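You operate a simulated robot arm through the tools that you are given. There is no shell and no other tool. Be economical: measure what you need, move in short steps, check, and stop when the job is done.

Carry out the task below with a simulated robot arm. There is one attempt and no reset: what you move stays moved.

TASK
Stand the brown mug beside the small green bowl. It goes on the side that lies toward x -0.7, y -0.7 (a direction in the base frame), with about 3 cm between them.

Only the result counts: the job must be done as asked and must still hold three seconds after the hand-in. Knocking over, shifting, dropping, spilling or breaking anything else fails it.

THE ROBOT
A 7-joint arm with a two-finger parallel gripper, fixed in place. Base frame: the origin is at the foot of the arm, x ahead of it, y to its left, z up; the work surface is at about z = 0. Lengths are in cm, angles in degrees, forces in N, time in s.
With the tool pointing down near the work surface it reaches from about 24 to 62 cm from the base axis. Its first joint turns from -66.0 to 66.0 degrees. Payload 2.6 kg.
Tool frame: the origin (TCP) lies between the finger pads and is the grasp point; the fingertips stand 3 cm ahead of it; z points along the fingers, y is the line along which they close. The gripper opens to 9.4 cm. The fingers are 2.8 cm wide and 1 cm thick; the gripper's body (5 by 9.6 cm) begins 5.5 cm behind the TCP.
Orientation is that of the tool frame in the base frame, as [roll, pitch, yaw] about the fixed x, y, z axes, in that order (R = Rz(yaw) Ry(pitch) Rx(roll)). With the fingers straight down and closing along the base's y, the tool's x points along the base's -x, its y along +y and its z along -z.

THE INTERFACE
- The arm moves only by the tool step_arm. Its arguments are lists of equal length, an entry for each row: "offset": the shift along the base's x, y, z in cm, a list of three; "twist": the turn about the base's z in degrees. In form: {"offset": [[dx, dy, dz], ...], "twist": [twist, ...]}. A call has 1 to 8 rows; each row is the pose to reach, as a shift and turn from the pose commanded when the call began. "grip" is the opening, from 0 (shut) to 1 (fully open), set as the call begins (left out, the last holds). Rows are played at 5 a second. More than 5 cm and 8.6 degrees between two rows, or a gripper value outside its range, and nothing of the call is played. Where a pose cannot be reached the arm comes as near as it can. A force on the tool above 40 N (or 10 N above the force at the start of the call, whichever is more), or a blocked arm, ends the call early, and 0.2 s more pass. Each finger travels about 7.2 cm/s and halts on what it meets, pressing with about 23 N; the grip force reading is that of the motor and also rises with nothing between the fingers. The clock runs only during rows and for 0.2 s after the last one: add rows that repeat a pose to give the fingers time. It gives the time, the measured TCP pose, the force on the tool (base axes), the opening and the grip force at its end, in the units of the frame above (readings bear some noise), and new pictures: "views" is both (left out), scene, wrist or none.
- Cameras (640 x 400 px; columns grow to the right, rows downward): "scene" is fixed at [3.63, 43.98, 55.13]; the picture's right is [-0.71, -0.70, 0.00], its down [-0.49, 0.50, -0.71] and it looks along [0.50, -0.51, -0.70] (base axes); focal length 310 px, centre (320, 200). "wrist" rides on the gripper at [-3.7, 0, -5.8] in the tool frame; the picture's right is [0.00, -1.00, 0.00], its down [0.97, 0.00, -0.24] and it looks along [0.24, 0.00, 0.97] (tool axes); focal length 218 px, centre (320, 200). There is no depth. A picture from a camera that has moved, and an enlarged one, comes with that camera's place and axes in the base frame and with its lens.
- close_up(camera, box): a new picture of the part [left, top, right, bottom] of that camera's present view, enlarged. No time passes.
- sign_off(): hands the job in; it is judged then, once.

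Work in short steps. Places have to be worked out from the pictures, the camera data and where the tool is seen: move nearer, look again, correct. Check each grasp and each placing, and mend what went wrong. You have 90 turns and 170 pictures in all, those below and enlarged ones among them. Open the gripper and draw the arm clear of the work before you hand the job in, unless the task says otherwise; then end with one line.

The tools are called as a command line: name --argument value ..., lists and objects as JSON in quotes. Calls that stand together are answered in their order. step_arm: Moves the arm, as the interface text tells. Its arguments: {"type":"object","properties":{"offset":{"type":"array"},"twist":{"type":"array"},"grip":{"type":"number"},"views":{"type":"string","enum":["both","scene","wrist","none"]}},"required":["offset","twist"]} The other tools are called the same way: close_up (camera, box) takes an enlarged picture of a part of a camera's view; sign_off () hands the job in.

At the start:

```text
t: 0.0
tool_pos: [32.31, 16.11, 29.97]
tcp_rot: [179.9, 0.0, 180.0]
wrist_force: [0.6, -0.1, 0.2]
finger_gap: 9.42
finger_force: 0.1
```

scene: 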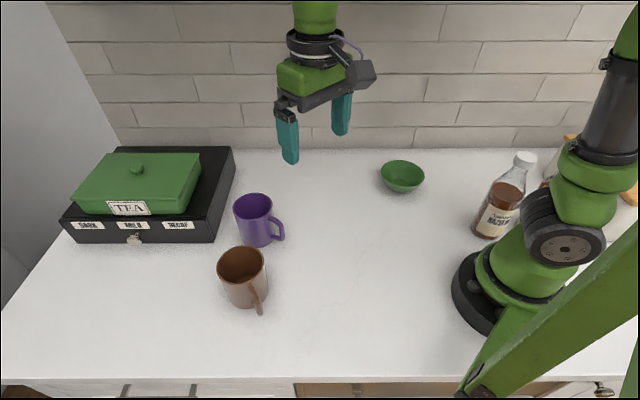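
wrist: 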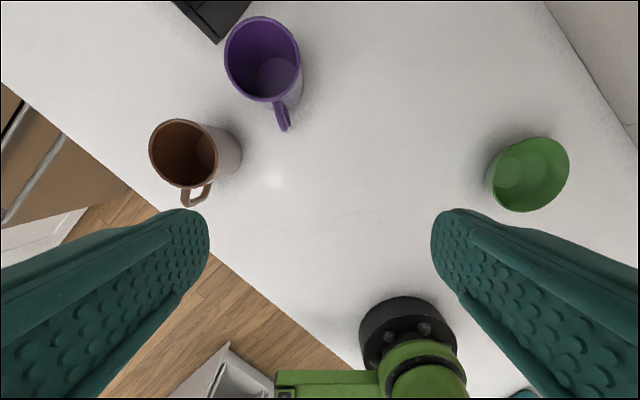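

The wrist and scene pictures put the brown mug near (35, 32), about 9.5 cm tall, with its handle toward -x. The bowl is near (31, -14.7). I move above the mug, staying high, to look again.

step_arm --offset '[[0.8, 4, -1], [1.6, 8, -3], [2.4, 12, -5], [2.7, 15.5, -7], [2.7, 15.5, -7]]' --twist '[0, 0, 0, 0, 0]' --grip 1

```text
t: 1.2
tool_pos: [34.99, 31.66, 23.01]
tcp_rot: [-179.9, 0.0, 180.0]
wrist_force: [-0.8, 0.4, -0.5]
finger_gap: 9.4
finger_force: 0.1
camera wrist: at [38.82, 31.73, 28.71], right [0.0, -1.0, 0.0], down [-0.97, 0.0, 0.24], along [-0.24, 0.0, -0.97], focal length 218 px, centre (320, 200)
```

scene: 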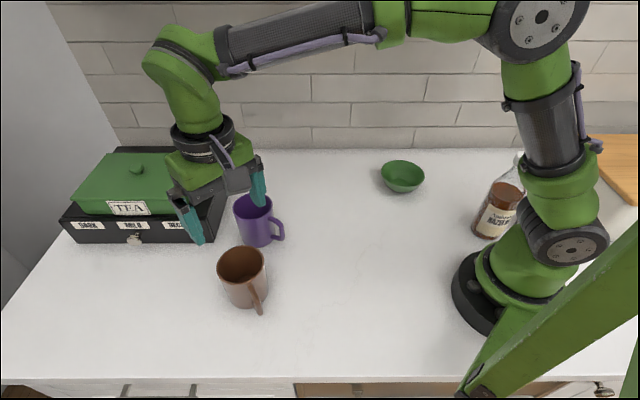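
wrist: 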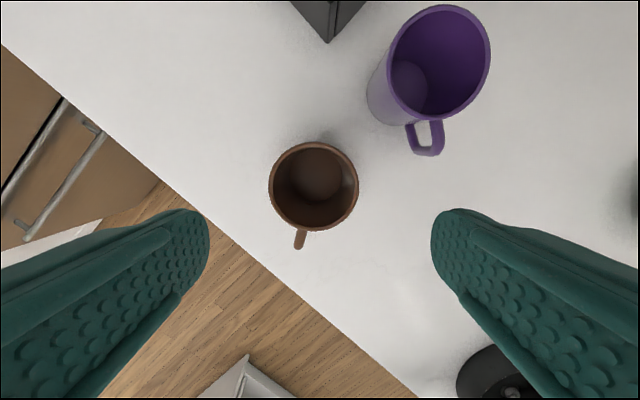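

The mug rim centre works out at about (35.3, 32.2), diameter about 7.9 cm, with the handle toward -x and slightly +y. I centre on it, come down to just above the rim and check.

step_arm --offset '[[0.3, 0.55, -3], [0.3, 0.55, -6], [0.3, 0.55, -9], [0.3, 0.55, -9]]' --twist '[0, 0, 0, 0]'

```text
t: 2.2
tool_pos: [35.31, 32.09, 14.12]
tcp_rot: [-179.9, -0.1, 179.9]
wrist_force: [-0.2, 0.0, 0.2]
finger_gap: 9.36
finger_force: 0.0
camera wrist: at [39.07, 32.23, 19.84], right [0.0, -1.0, 0.0], down [-0.97, 0.0, 0.24], along [-0.24, 0.0, -0.97], focal length 218 px, centre (320, 200)
```

scene: 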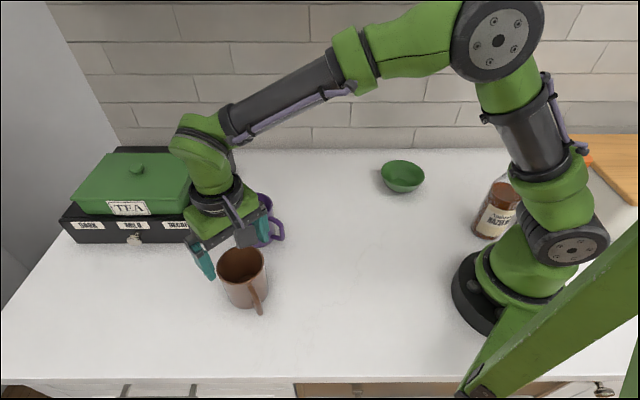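
wrist: 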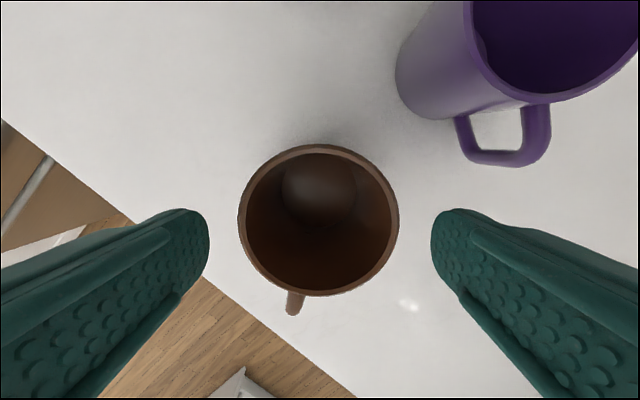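

Mug rim is centred between the fingers in y (centre about (35.5, 32.25), rim z≈9.5, Ø≈8). I go down to TCP z≈6 straddling it.

step_arm --offset '[[0.2, 0.05, -2], [0.2, 0.05, -4], [0.2, 0.05, -6], [0.2, 0.05, -8], [0.2, 0.05, -8]]' --twist '[0, 0, 0, 0, 0]'

```text
t: 3.4
tool_pos: [35.4, 32.17, 5.94]
tcp_rot: [180.0, 0.1, 180.0]
wrist_force: [0.2, 0.3, -0.6]
finger_gap: 9.4
finger_force: 0.0
camera wrist: at [39.26, 32.3, 11.72], right [0.0, -1.0, 0.0], down [-0.97, 0.0, 0.24], along [-0.24, 0.0, -0.97], focal length 218 px, centre (320, 200)
```

scene: 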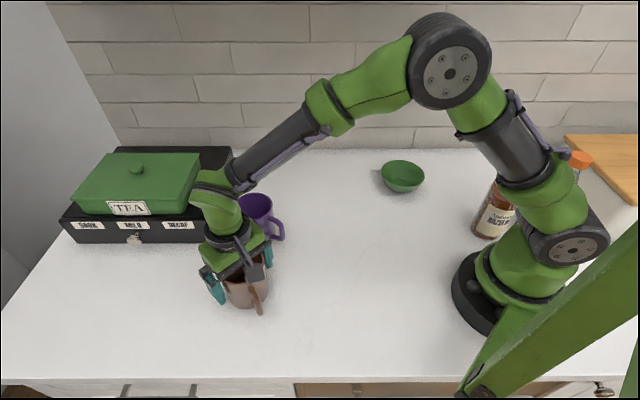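
wrist: 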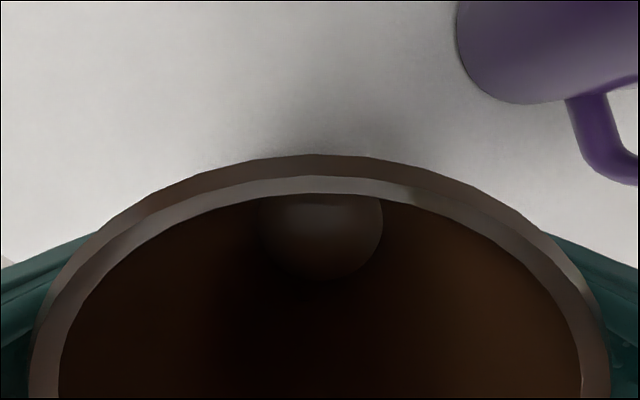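

The fingers straddle the mug with no contact force, so I close.

step_arm --offset '[[0, 0, 0], [0, 0, 0], [0, 0, 0], [0, 0, 0]]' --twist '[0, 0, 0, 0]' --grip 0 --views "wrist"

```text
t: 4.4
tool_pos: [35.49, 32.25, 5.94]
tcp_rot: [-180.0, 0.0, 180.0]
wrist_force: [-0.1, -0.2, 0.1]
finger_gap: 8.45
finger_force: 23.4
camera wrist: at [39.26, 32.29, 11.73], right [0.0, -1.0, 0.0], down [-0.97, 0.0, 0.24], along [-0.24, 0.0, -0.97], focal length 218 px, centre (320, 200)
```

wrist: 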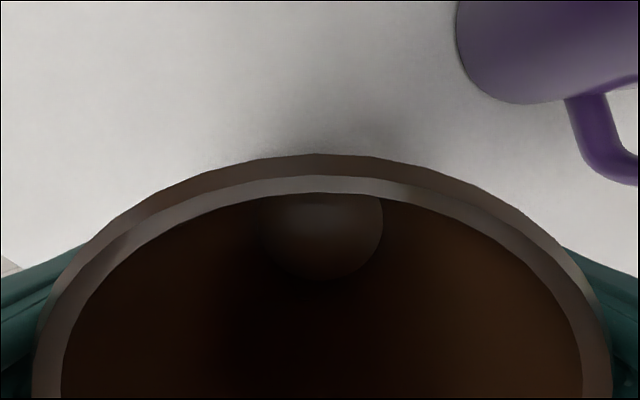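

Gripped at 8.45 cm with 23 N. I lift straight up and check that the mug comes along.

step_arm --offset '[[0, 0, 1], [0, 0, 3], [0, 0, 6], [0, 0, 9], [0, 0, 12], [0, 0, 14], [0, 0, 14]]' --twist '[0, 0, 0, 0, 0, 0, 0]'

```text
t: 6.0
tool_pos: [35.57, 32.17, 19.96]
tcp_rot: [180.0, 0.0, -180.0]
wrist_force: [0.0, 0.1, -3.4]
finger_gap: 8.43
finger_force: 22.4
camera wrist: at [39.34, 32.3, 25.74], right [0.0, -1.0, 0.0], down [-0.97, 0.0, 0.24], along [-0.24, 0.0, -0.97], focal length 218 px, centre (320, 200)
```

scene: 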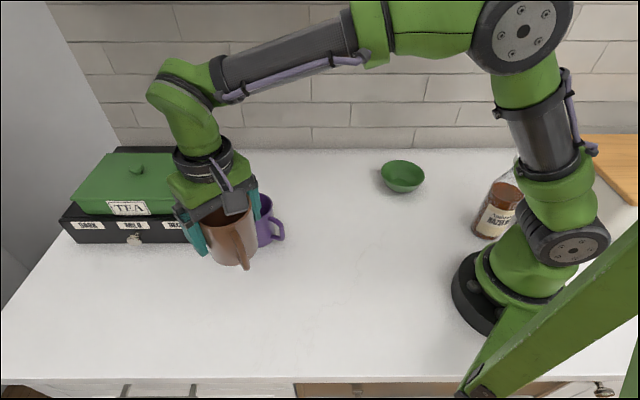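
wrist: 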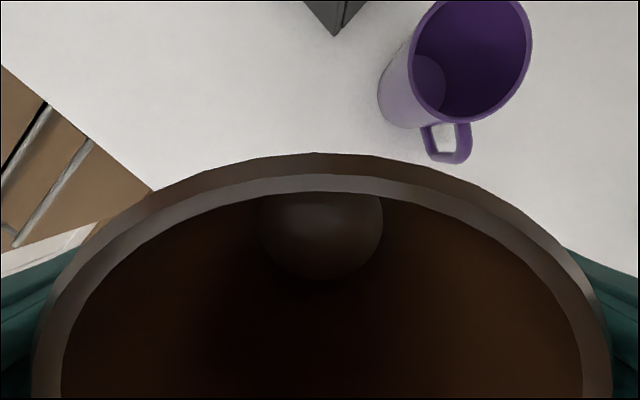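

The mug is held upright and hangs freely. I zoom in on the bowl and the bottles in the scene picture to refine the target while I raise the mug further.

close_up --camera "scene" --box '[360, 130, 480, 205]'

step_arm --offset '[[-0.3, -3, 3], [-0.5, -7, 6], [-1, -11.5, 6], [-1.5, -16, 6], [-2, -20, 6], [-2.5, -24, 6], [-2.5, -24, 6]]' --twist '[0, 0, 0, 0, 0, 0, 0]'

```text
5.33 times, centred on (420, 168) of scene
camera zoom: at [3.63, 43.98, 55.13], right [-0.71, -0.7, 0.0], down [-0.49, 0.5, -0.71], along [0.5, -0.51, -0.7], focal length 1655 px, centre (-213, 373)
```

zoom: 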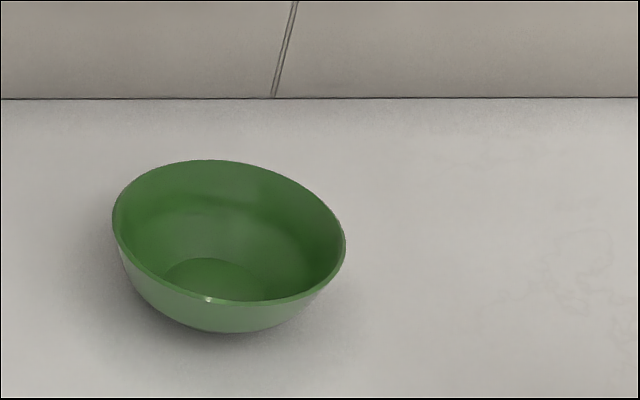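

```text
t: 7.6
tool_pos: [32.99, 8.16, 25.9]
tcp_rot: [-180.0, -0.1, -180.0]
wrist_force: [0.2, 0.5, -2.2]
finger_gap: 8.4
finger_force: 22.8
camera wrist: at [36.75, 8.34, 31.74], right [0.0, -1.0, 0.0], down [-0.97, 0.0, 0.24], along [-0.24, 0.0, -0.97], focal length 218 px, centre (320, 200)
```

scene: 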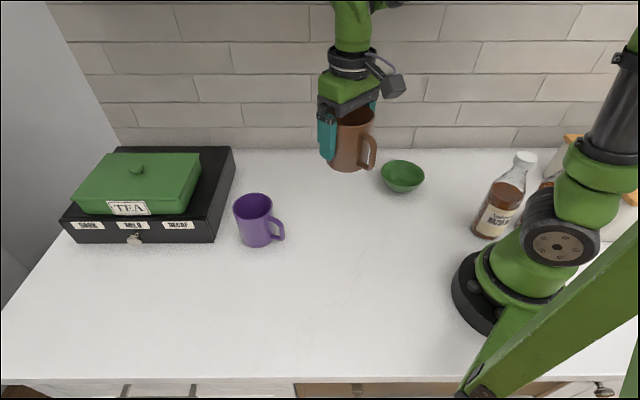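
wrist: 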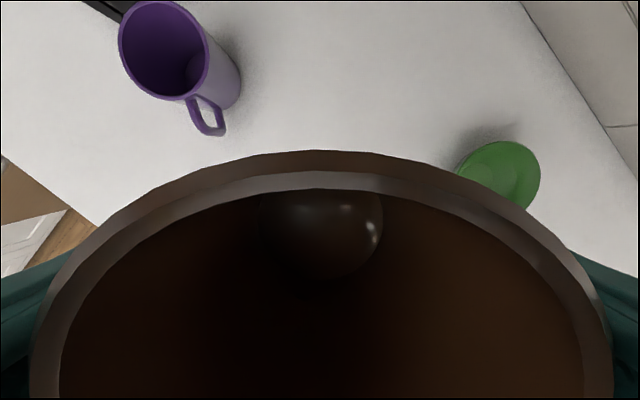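

The zoom puts the bowl centre near (32, -15.5), rim radius about 5.65, rim height about 3.4. With mug radius 4.2 and a 3 cm gap, the mug should go to about (22.9, -24.6). I carry it there high up, in two parts.

step_arm --offset '[[-1, -3.5, 0], [-2, -7, 0], [-3, -10.5, 0], [-4, -14, 0], [-5, -17.5, 0], [-6, -21, 0], [-6, -21, 0]]' --twist '[0, 0, 0, 0, 0, 0, 0]'

```text
t: 9.2
tool_pos: [26.59, -11.11, 24.63]
tcp_rot: [179.5, -2.7, -177.3]
wrist_force: [0.1, 0.7, -3.6]
finger_gap: 8.38
finger_force: 23.2
camera wrist: at [30.57, -10.91, 30.22], right [0.05, -1.0, -0.01], down [-0.96, -0.05, 0.28], along [-0.28, 0.0, -0.96], focal length 218 px, centre (320, 200)
```

scene: 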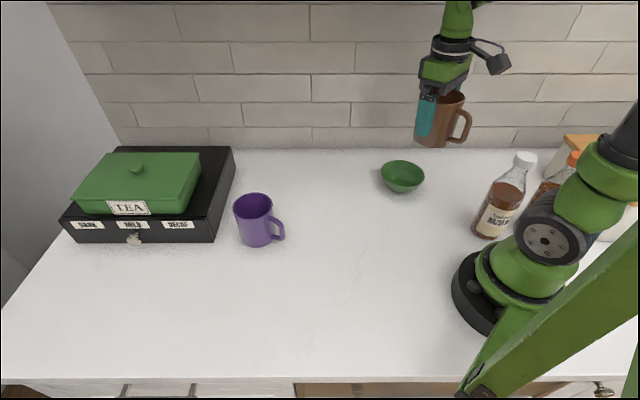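
wrist: 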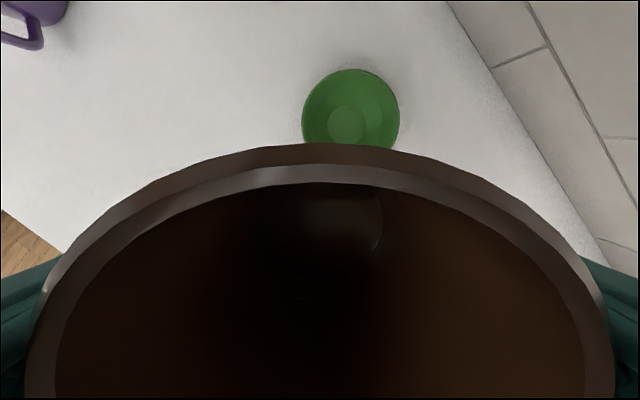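

The arm fell short (tilt of 2.7°): too folded at this height and radius. I go lower and farther out, where the reach is fine, keeping the mug well above the bowl rim.

step_arm --offset '[[0.7, 0, -2], [1.4, 0, -4], [2, -1, -6], [2, -2, -8], [2, -2, -8]]' --twist '[0, 0, 0, 0, 0]'

```text
t: 10.4
tool_pos: [29.04, -14.77, 17.93]
tcp_rot: [-180.0, -0.1, 179.9]
wrist_force: [0.4, 0.0, -3.4]
finger_gap: 8.37
finger_force: 23.0
camera wrist: at [32.8, -14.69, 23.69], right [0.0, -1.0, 0.0], down [-0.97, 0.0, 0.24], along [-0.24, 0.0, -0.97], focal length 218 px, centre (320, 200)
```

scene: 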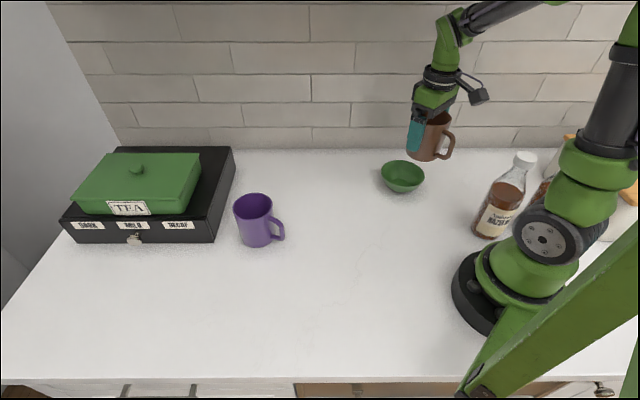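
wrist: 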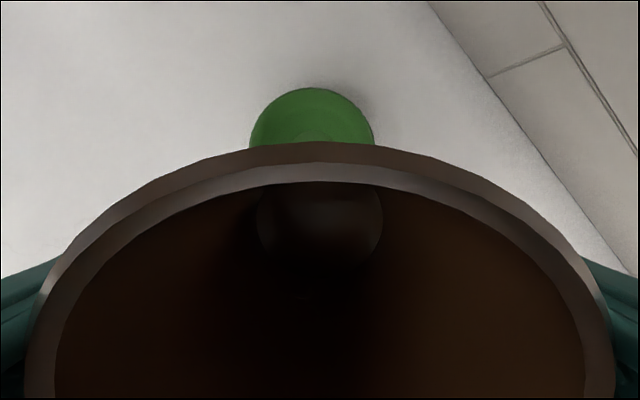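

Pose is tracking again. This closer wrist view suggests the bowl centre is about (32, -14.0). I move beside it, still above, to see the whole bowl.

step_arm --offset '[[-1, -2.5, -1], [-2.5, -5, -2], [-4, -7, -3], [-5, -8, -3], [-5, -8, -3]]' --twist '[0, 0, 0, 0, 0]'

```text
t: 11.6
tool_pos: [24.16, -22.76, 14.95]
tcp_rot: [180.0, 0.0, 180.0]
wrist_force: [-0.8, -0.3, -2.8]
finger_gap: 8.36
finger_force: 23.2
camera wrist: at [27.85, -22.65, 20.7], right [0.0, -1.0, 0.0], down [-0.97, 0.0, 0.24], along [-0.24, 0.0, -0.97], focal length 218 px, centre (320, 200)
```

scene: 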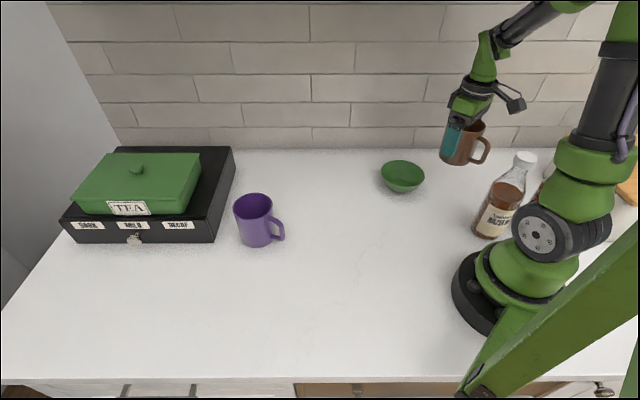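
wrist: 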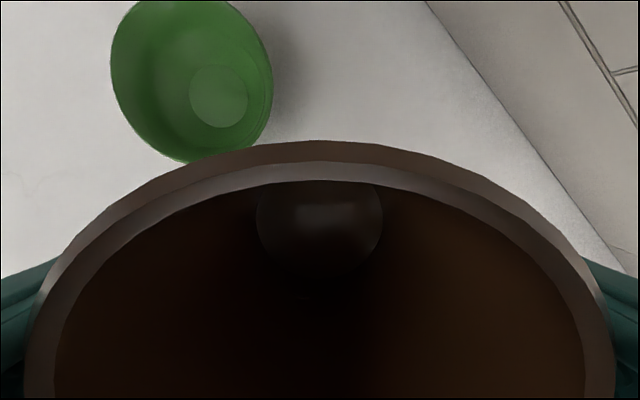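

The full bowl view gives centre (32.0, -13.9) and rim radius about 5.65. So the mug target is (22.9, -23.0): I shift slightly and lower most of the way.

step_arm --offset '[[-1.1, -0.2, -1], [-1.1, -0.2, -3], [-1.1, -0.2, -5], [-1.1, -0.2, -7], [-1.1, -0.2, -8], [-1.1, -0.2, -8]]' --twist '[0, 0, 0, 0, 0, 0]'

```text
t: 13.0
tool_pos: [23.02, -23.01, 6.89]
tcp_rot: [180.0, 0.0, 180.0]
wrist_force: [0.1, 0.3, -3.2]
finger_gap: 8.36
finger_force: 22.8
camera wrist: at [26.74, -22.95, 12.71], right [0.0, -1.0, 0.0], down [-0.97, 0.0, 0.24], along [-0.24, 0.0, -0.97], focal length 218 px, centre (320, 200)
```

scene: 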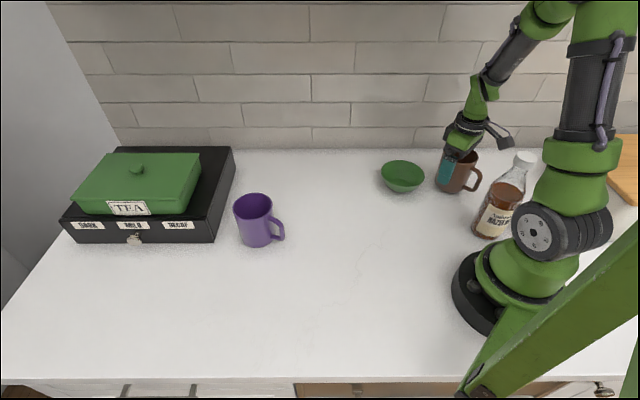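
wrist: 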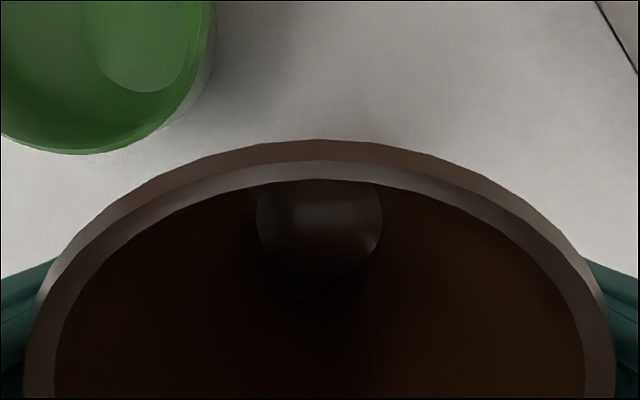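

Position agrees with the bowl measurements. I lower the last 0.9 cm gently and watch the force.

step_arm --offset '[[0, 0, -0.3], [0, 0, -0.6], [0, 0, -0.85], [0, 0, -0.95], [0, 0, -0.95]]' --twist '[0, 0, 0, 0, 0]' --views "none"

close_up --camera "scene" --box '[370, 120, 530, 220]'

```text
t: 14.2
tool_pos: [23.01, -22.93, 6.01]
tcp_rot: [180.0, 0.0, -179.9]
wrist_force: [-0.9, 0.5, -2.6]
finger_gap: 8.38
finger_force: 23.4
```

```text
4.00 times, centred on (450, 170) of scene
camera zoom: at [3.63, 43.98, 55.13], right [-0.71, -0.7, 0.0], down [-0.49, 0.5, -0.71], along [0.5, -0.51, -0.7], focal length 1241 px, centre (-200, 320)
```

zoom: 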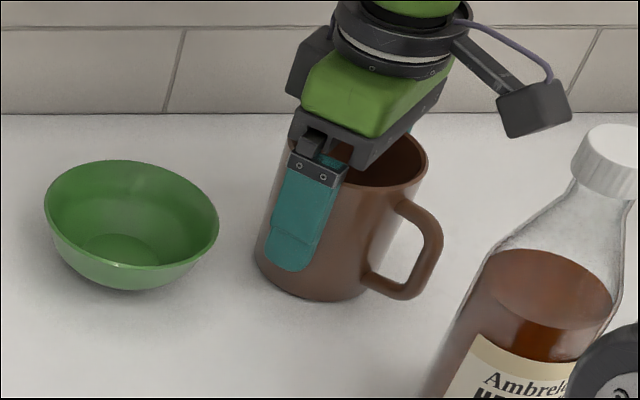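

The mug stands beside the bowl with roughly a 3 cm gap, but the force still shows its weight. I nudge down a little more until contact.

step_arm --offset '[[0, 0, -0.1], [0, 0, -0.2], [0, 0, -0.2]]' --twist '[0, 0, 0]' --views "none"

```text
t: 15.0
tool_pos: [23.04, -23.1, 5.83]
tcp_rot: [-179.9, 0.1, 180.0]
wrist_force: [-2.9, 4.9, 14.0]
finger_gap: 8.36
finger_force: 23.4
```

Contact is made (14 N up). I ease back 0.1 cm, then open the fingers.

step_arm --offset '[[0, 0, 0.1], [0, 0, 0.1]]' --twist '[0, 0]' --views "none"

step_arm --offset '[[0, 0, 0], [0, 0, 0], [0, 0, 0]]' --twist '[0, 0, 0]' --grip 1

```text
t: 15.6
tool_pos: [22.98, -23.02, 5.83]
tcp_rot: [180.0, -0.1, -180.0]
wrist_force: [-0.7, -0.6, -2.2]
finger_gap: 8.33
finger_force: 23.1
```

```text
t: 16.4
tool_pos: [22.89, -23.03, 5.96]
tcp_rot: [-180.0, 0.0, 179.9]
wrist_force: [-0.8, -0.9, 0.4]
finger_gap: 9.41
finger_force: 0.1
camera wrist: at [26.74, -22.9, 11.68], right [0.0, -1.0, 0.0], down [-0.97, 0.0, 0.24], along [-0.24, 0.0, -0.97], focal length 218 px, centre (320, 200)
```

scene: 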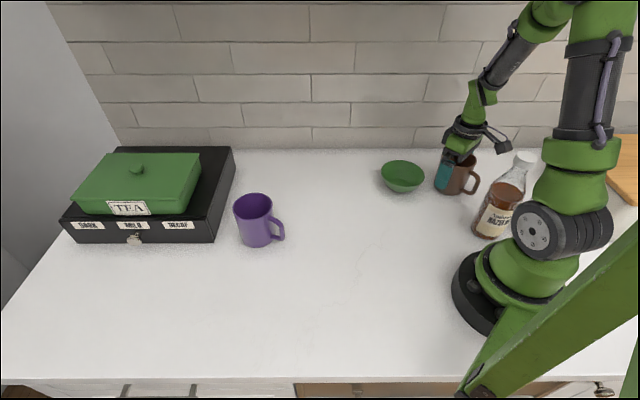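
wrist: 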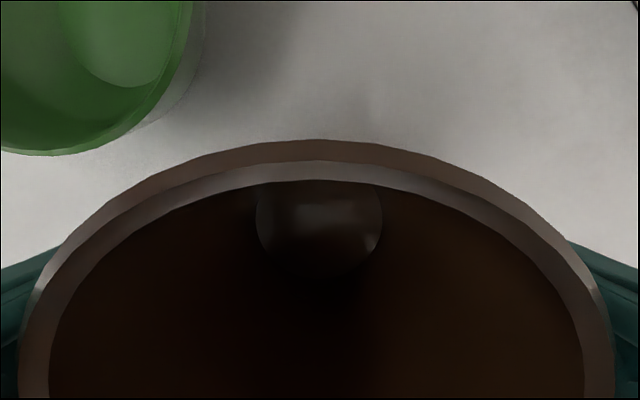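

The fingers are open and clear on both sides. I rise straight up, slowly at first.

step_arm --offset '[[0, 0, 1], [0, 0, 3], [0, 0, 5.5], [0, 0, 8], [0, 0, 10.5], [0, 0, 10.5]]' --twist '[0, 0, 0, 0, 0, 0]'

```text
t: 17.8
tool_pos: [22.98, -23.08, 16.46]
tcp_rot: [180.0, 0.1, 180.0]
wrist_force: [0.1, 0.1, 0.0]
finger_gap: 9.4
finger_force: 0.1
camera wrist: at [26.84, -22.91, 22.24], right [0.0, -1.0, 0.0], down [-0.97, 0.0, 0.24], along [-0.24, 0.0, -0.97], focal length 218 px, centre (320, 200)
```

scene: 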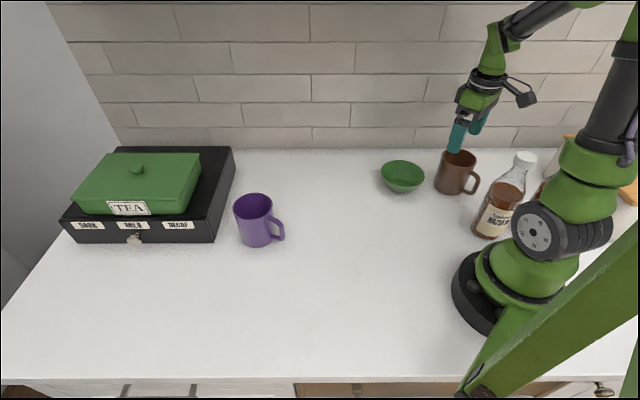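
wrist: 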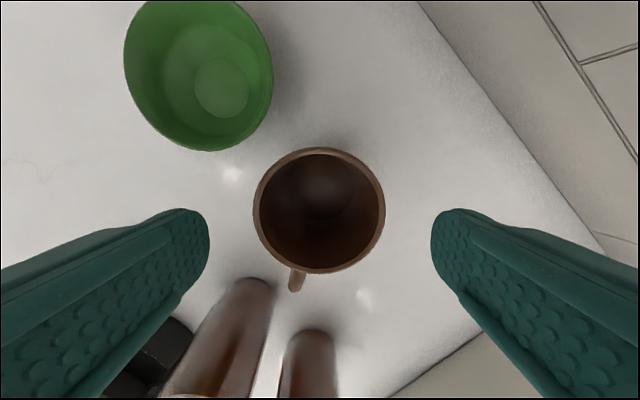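

Measured: mug at (23.0, -22.9), bowl at (32.0, -13.95), so the direction is right and the gap about 2.8 cm. Everything else stands undisturbed. I draw the arm clear.

step_arm --offset '[[1.5, 2, 1], [3.5, 5, 2], [5.5, 8, 4], [7, 12, 6], [8.5, 16, 7.5], [9.5, 20, 8.5], [10, 24, 9], [10, 24, 9]]' --twist '[0, 0, 0, 0, 0, 0, 0, 0]'

close_up --camera "scene" --box '[370, 120, 530, 220]'

```text
t: 19.6
tool_pos: [32.96, 0.93, 25.33]
tcp_rot: [179.9, 0.0, -180.0]
wrist_force: [0.0, -0.8, -0.5]
finger_gap: 9.41
finger_force: 0.1
camera wrist: at [36.73, 1.18, 31.11], right [0.0, -1.0, 0.0], down [-0.97, 0.0, 0.24], along [-0.24, 0.0, -0.97], focal length 218 px, centre (320, 200)
```

scene: 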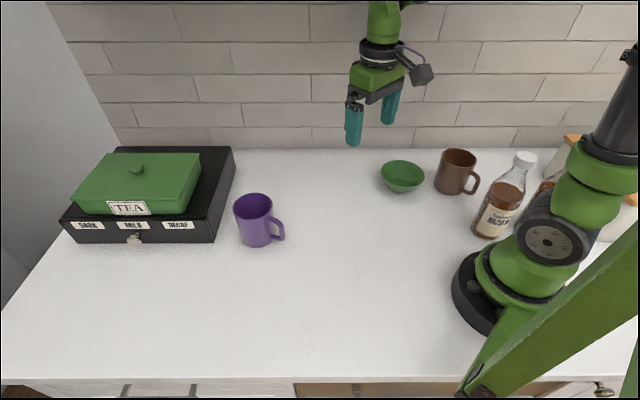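
wrist: 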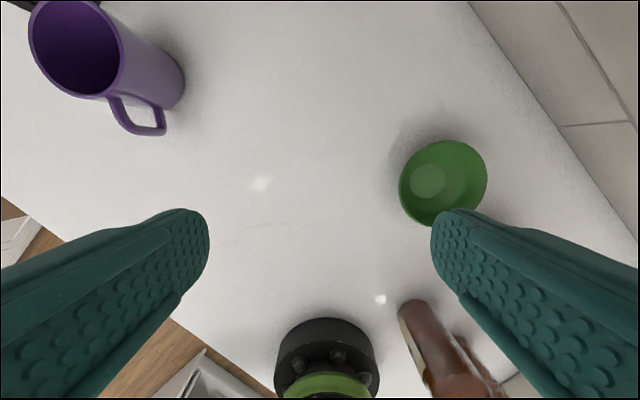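

```text
4.00 times, centred on (450, 170) of scene
camera zoom: at [3.63, 43.98, 55.13], right [-0.71, -0.7, 0.0], down [-0.49, 0.5, -0.71], along [0.5, -0.51, -0.7], focal length 1241 px, centre (-200, 320)
```

zoom: 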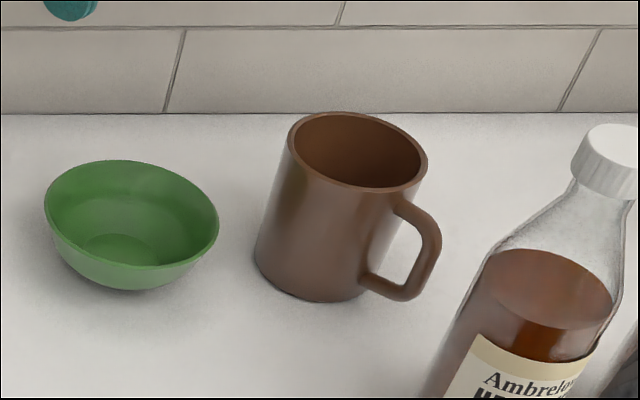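

The mug stands upright beside the bowl on the requested side, the gripper is open and the arm is clear. I hand the job in.

sign_off

```text
The job is handed in.
```

The brown mug stands upright on the (-0.7, -0.7) side of the small green bowl with a gap of about 2.8 cm, nothing else appears to have moved, and the job is handed in.
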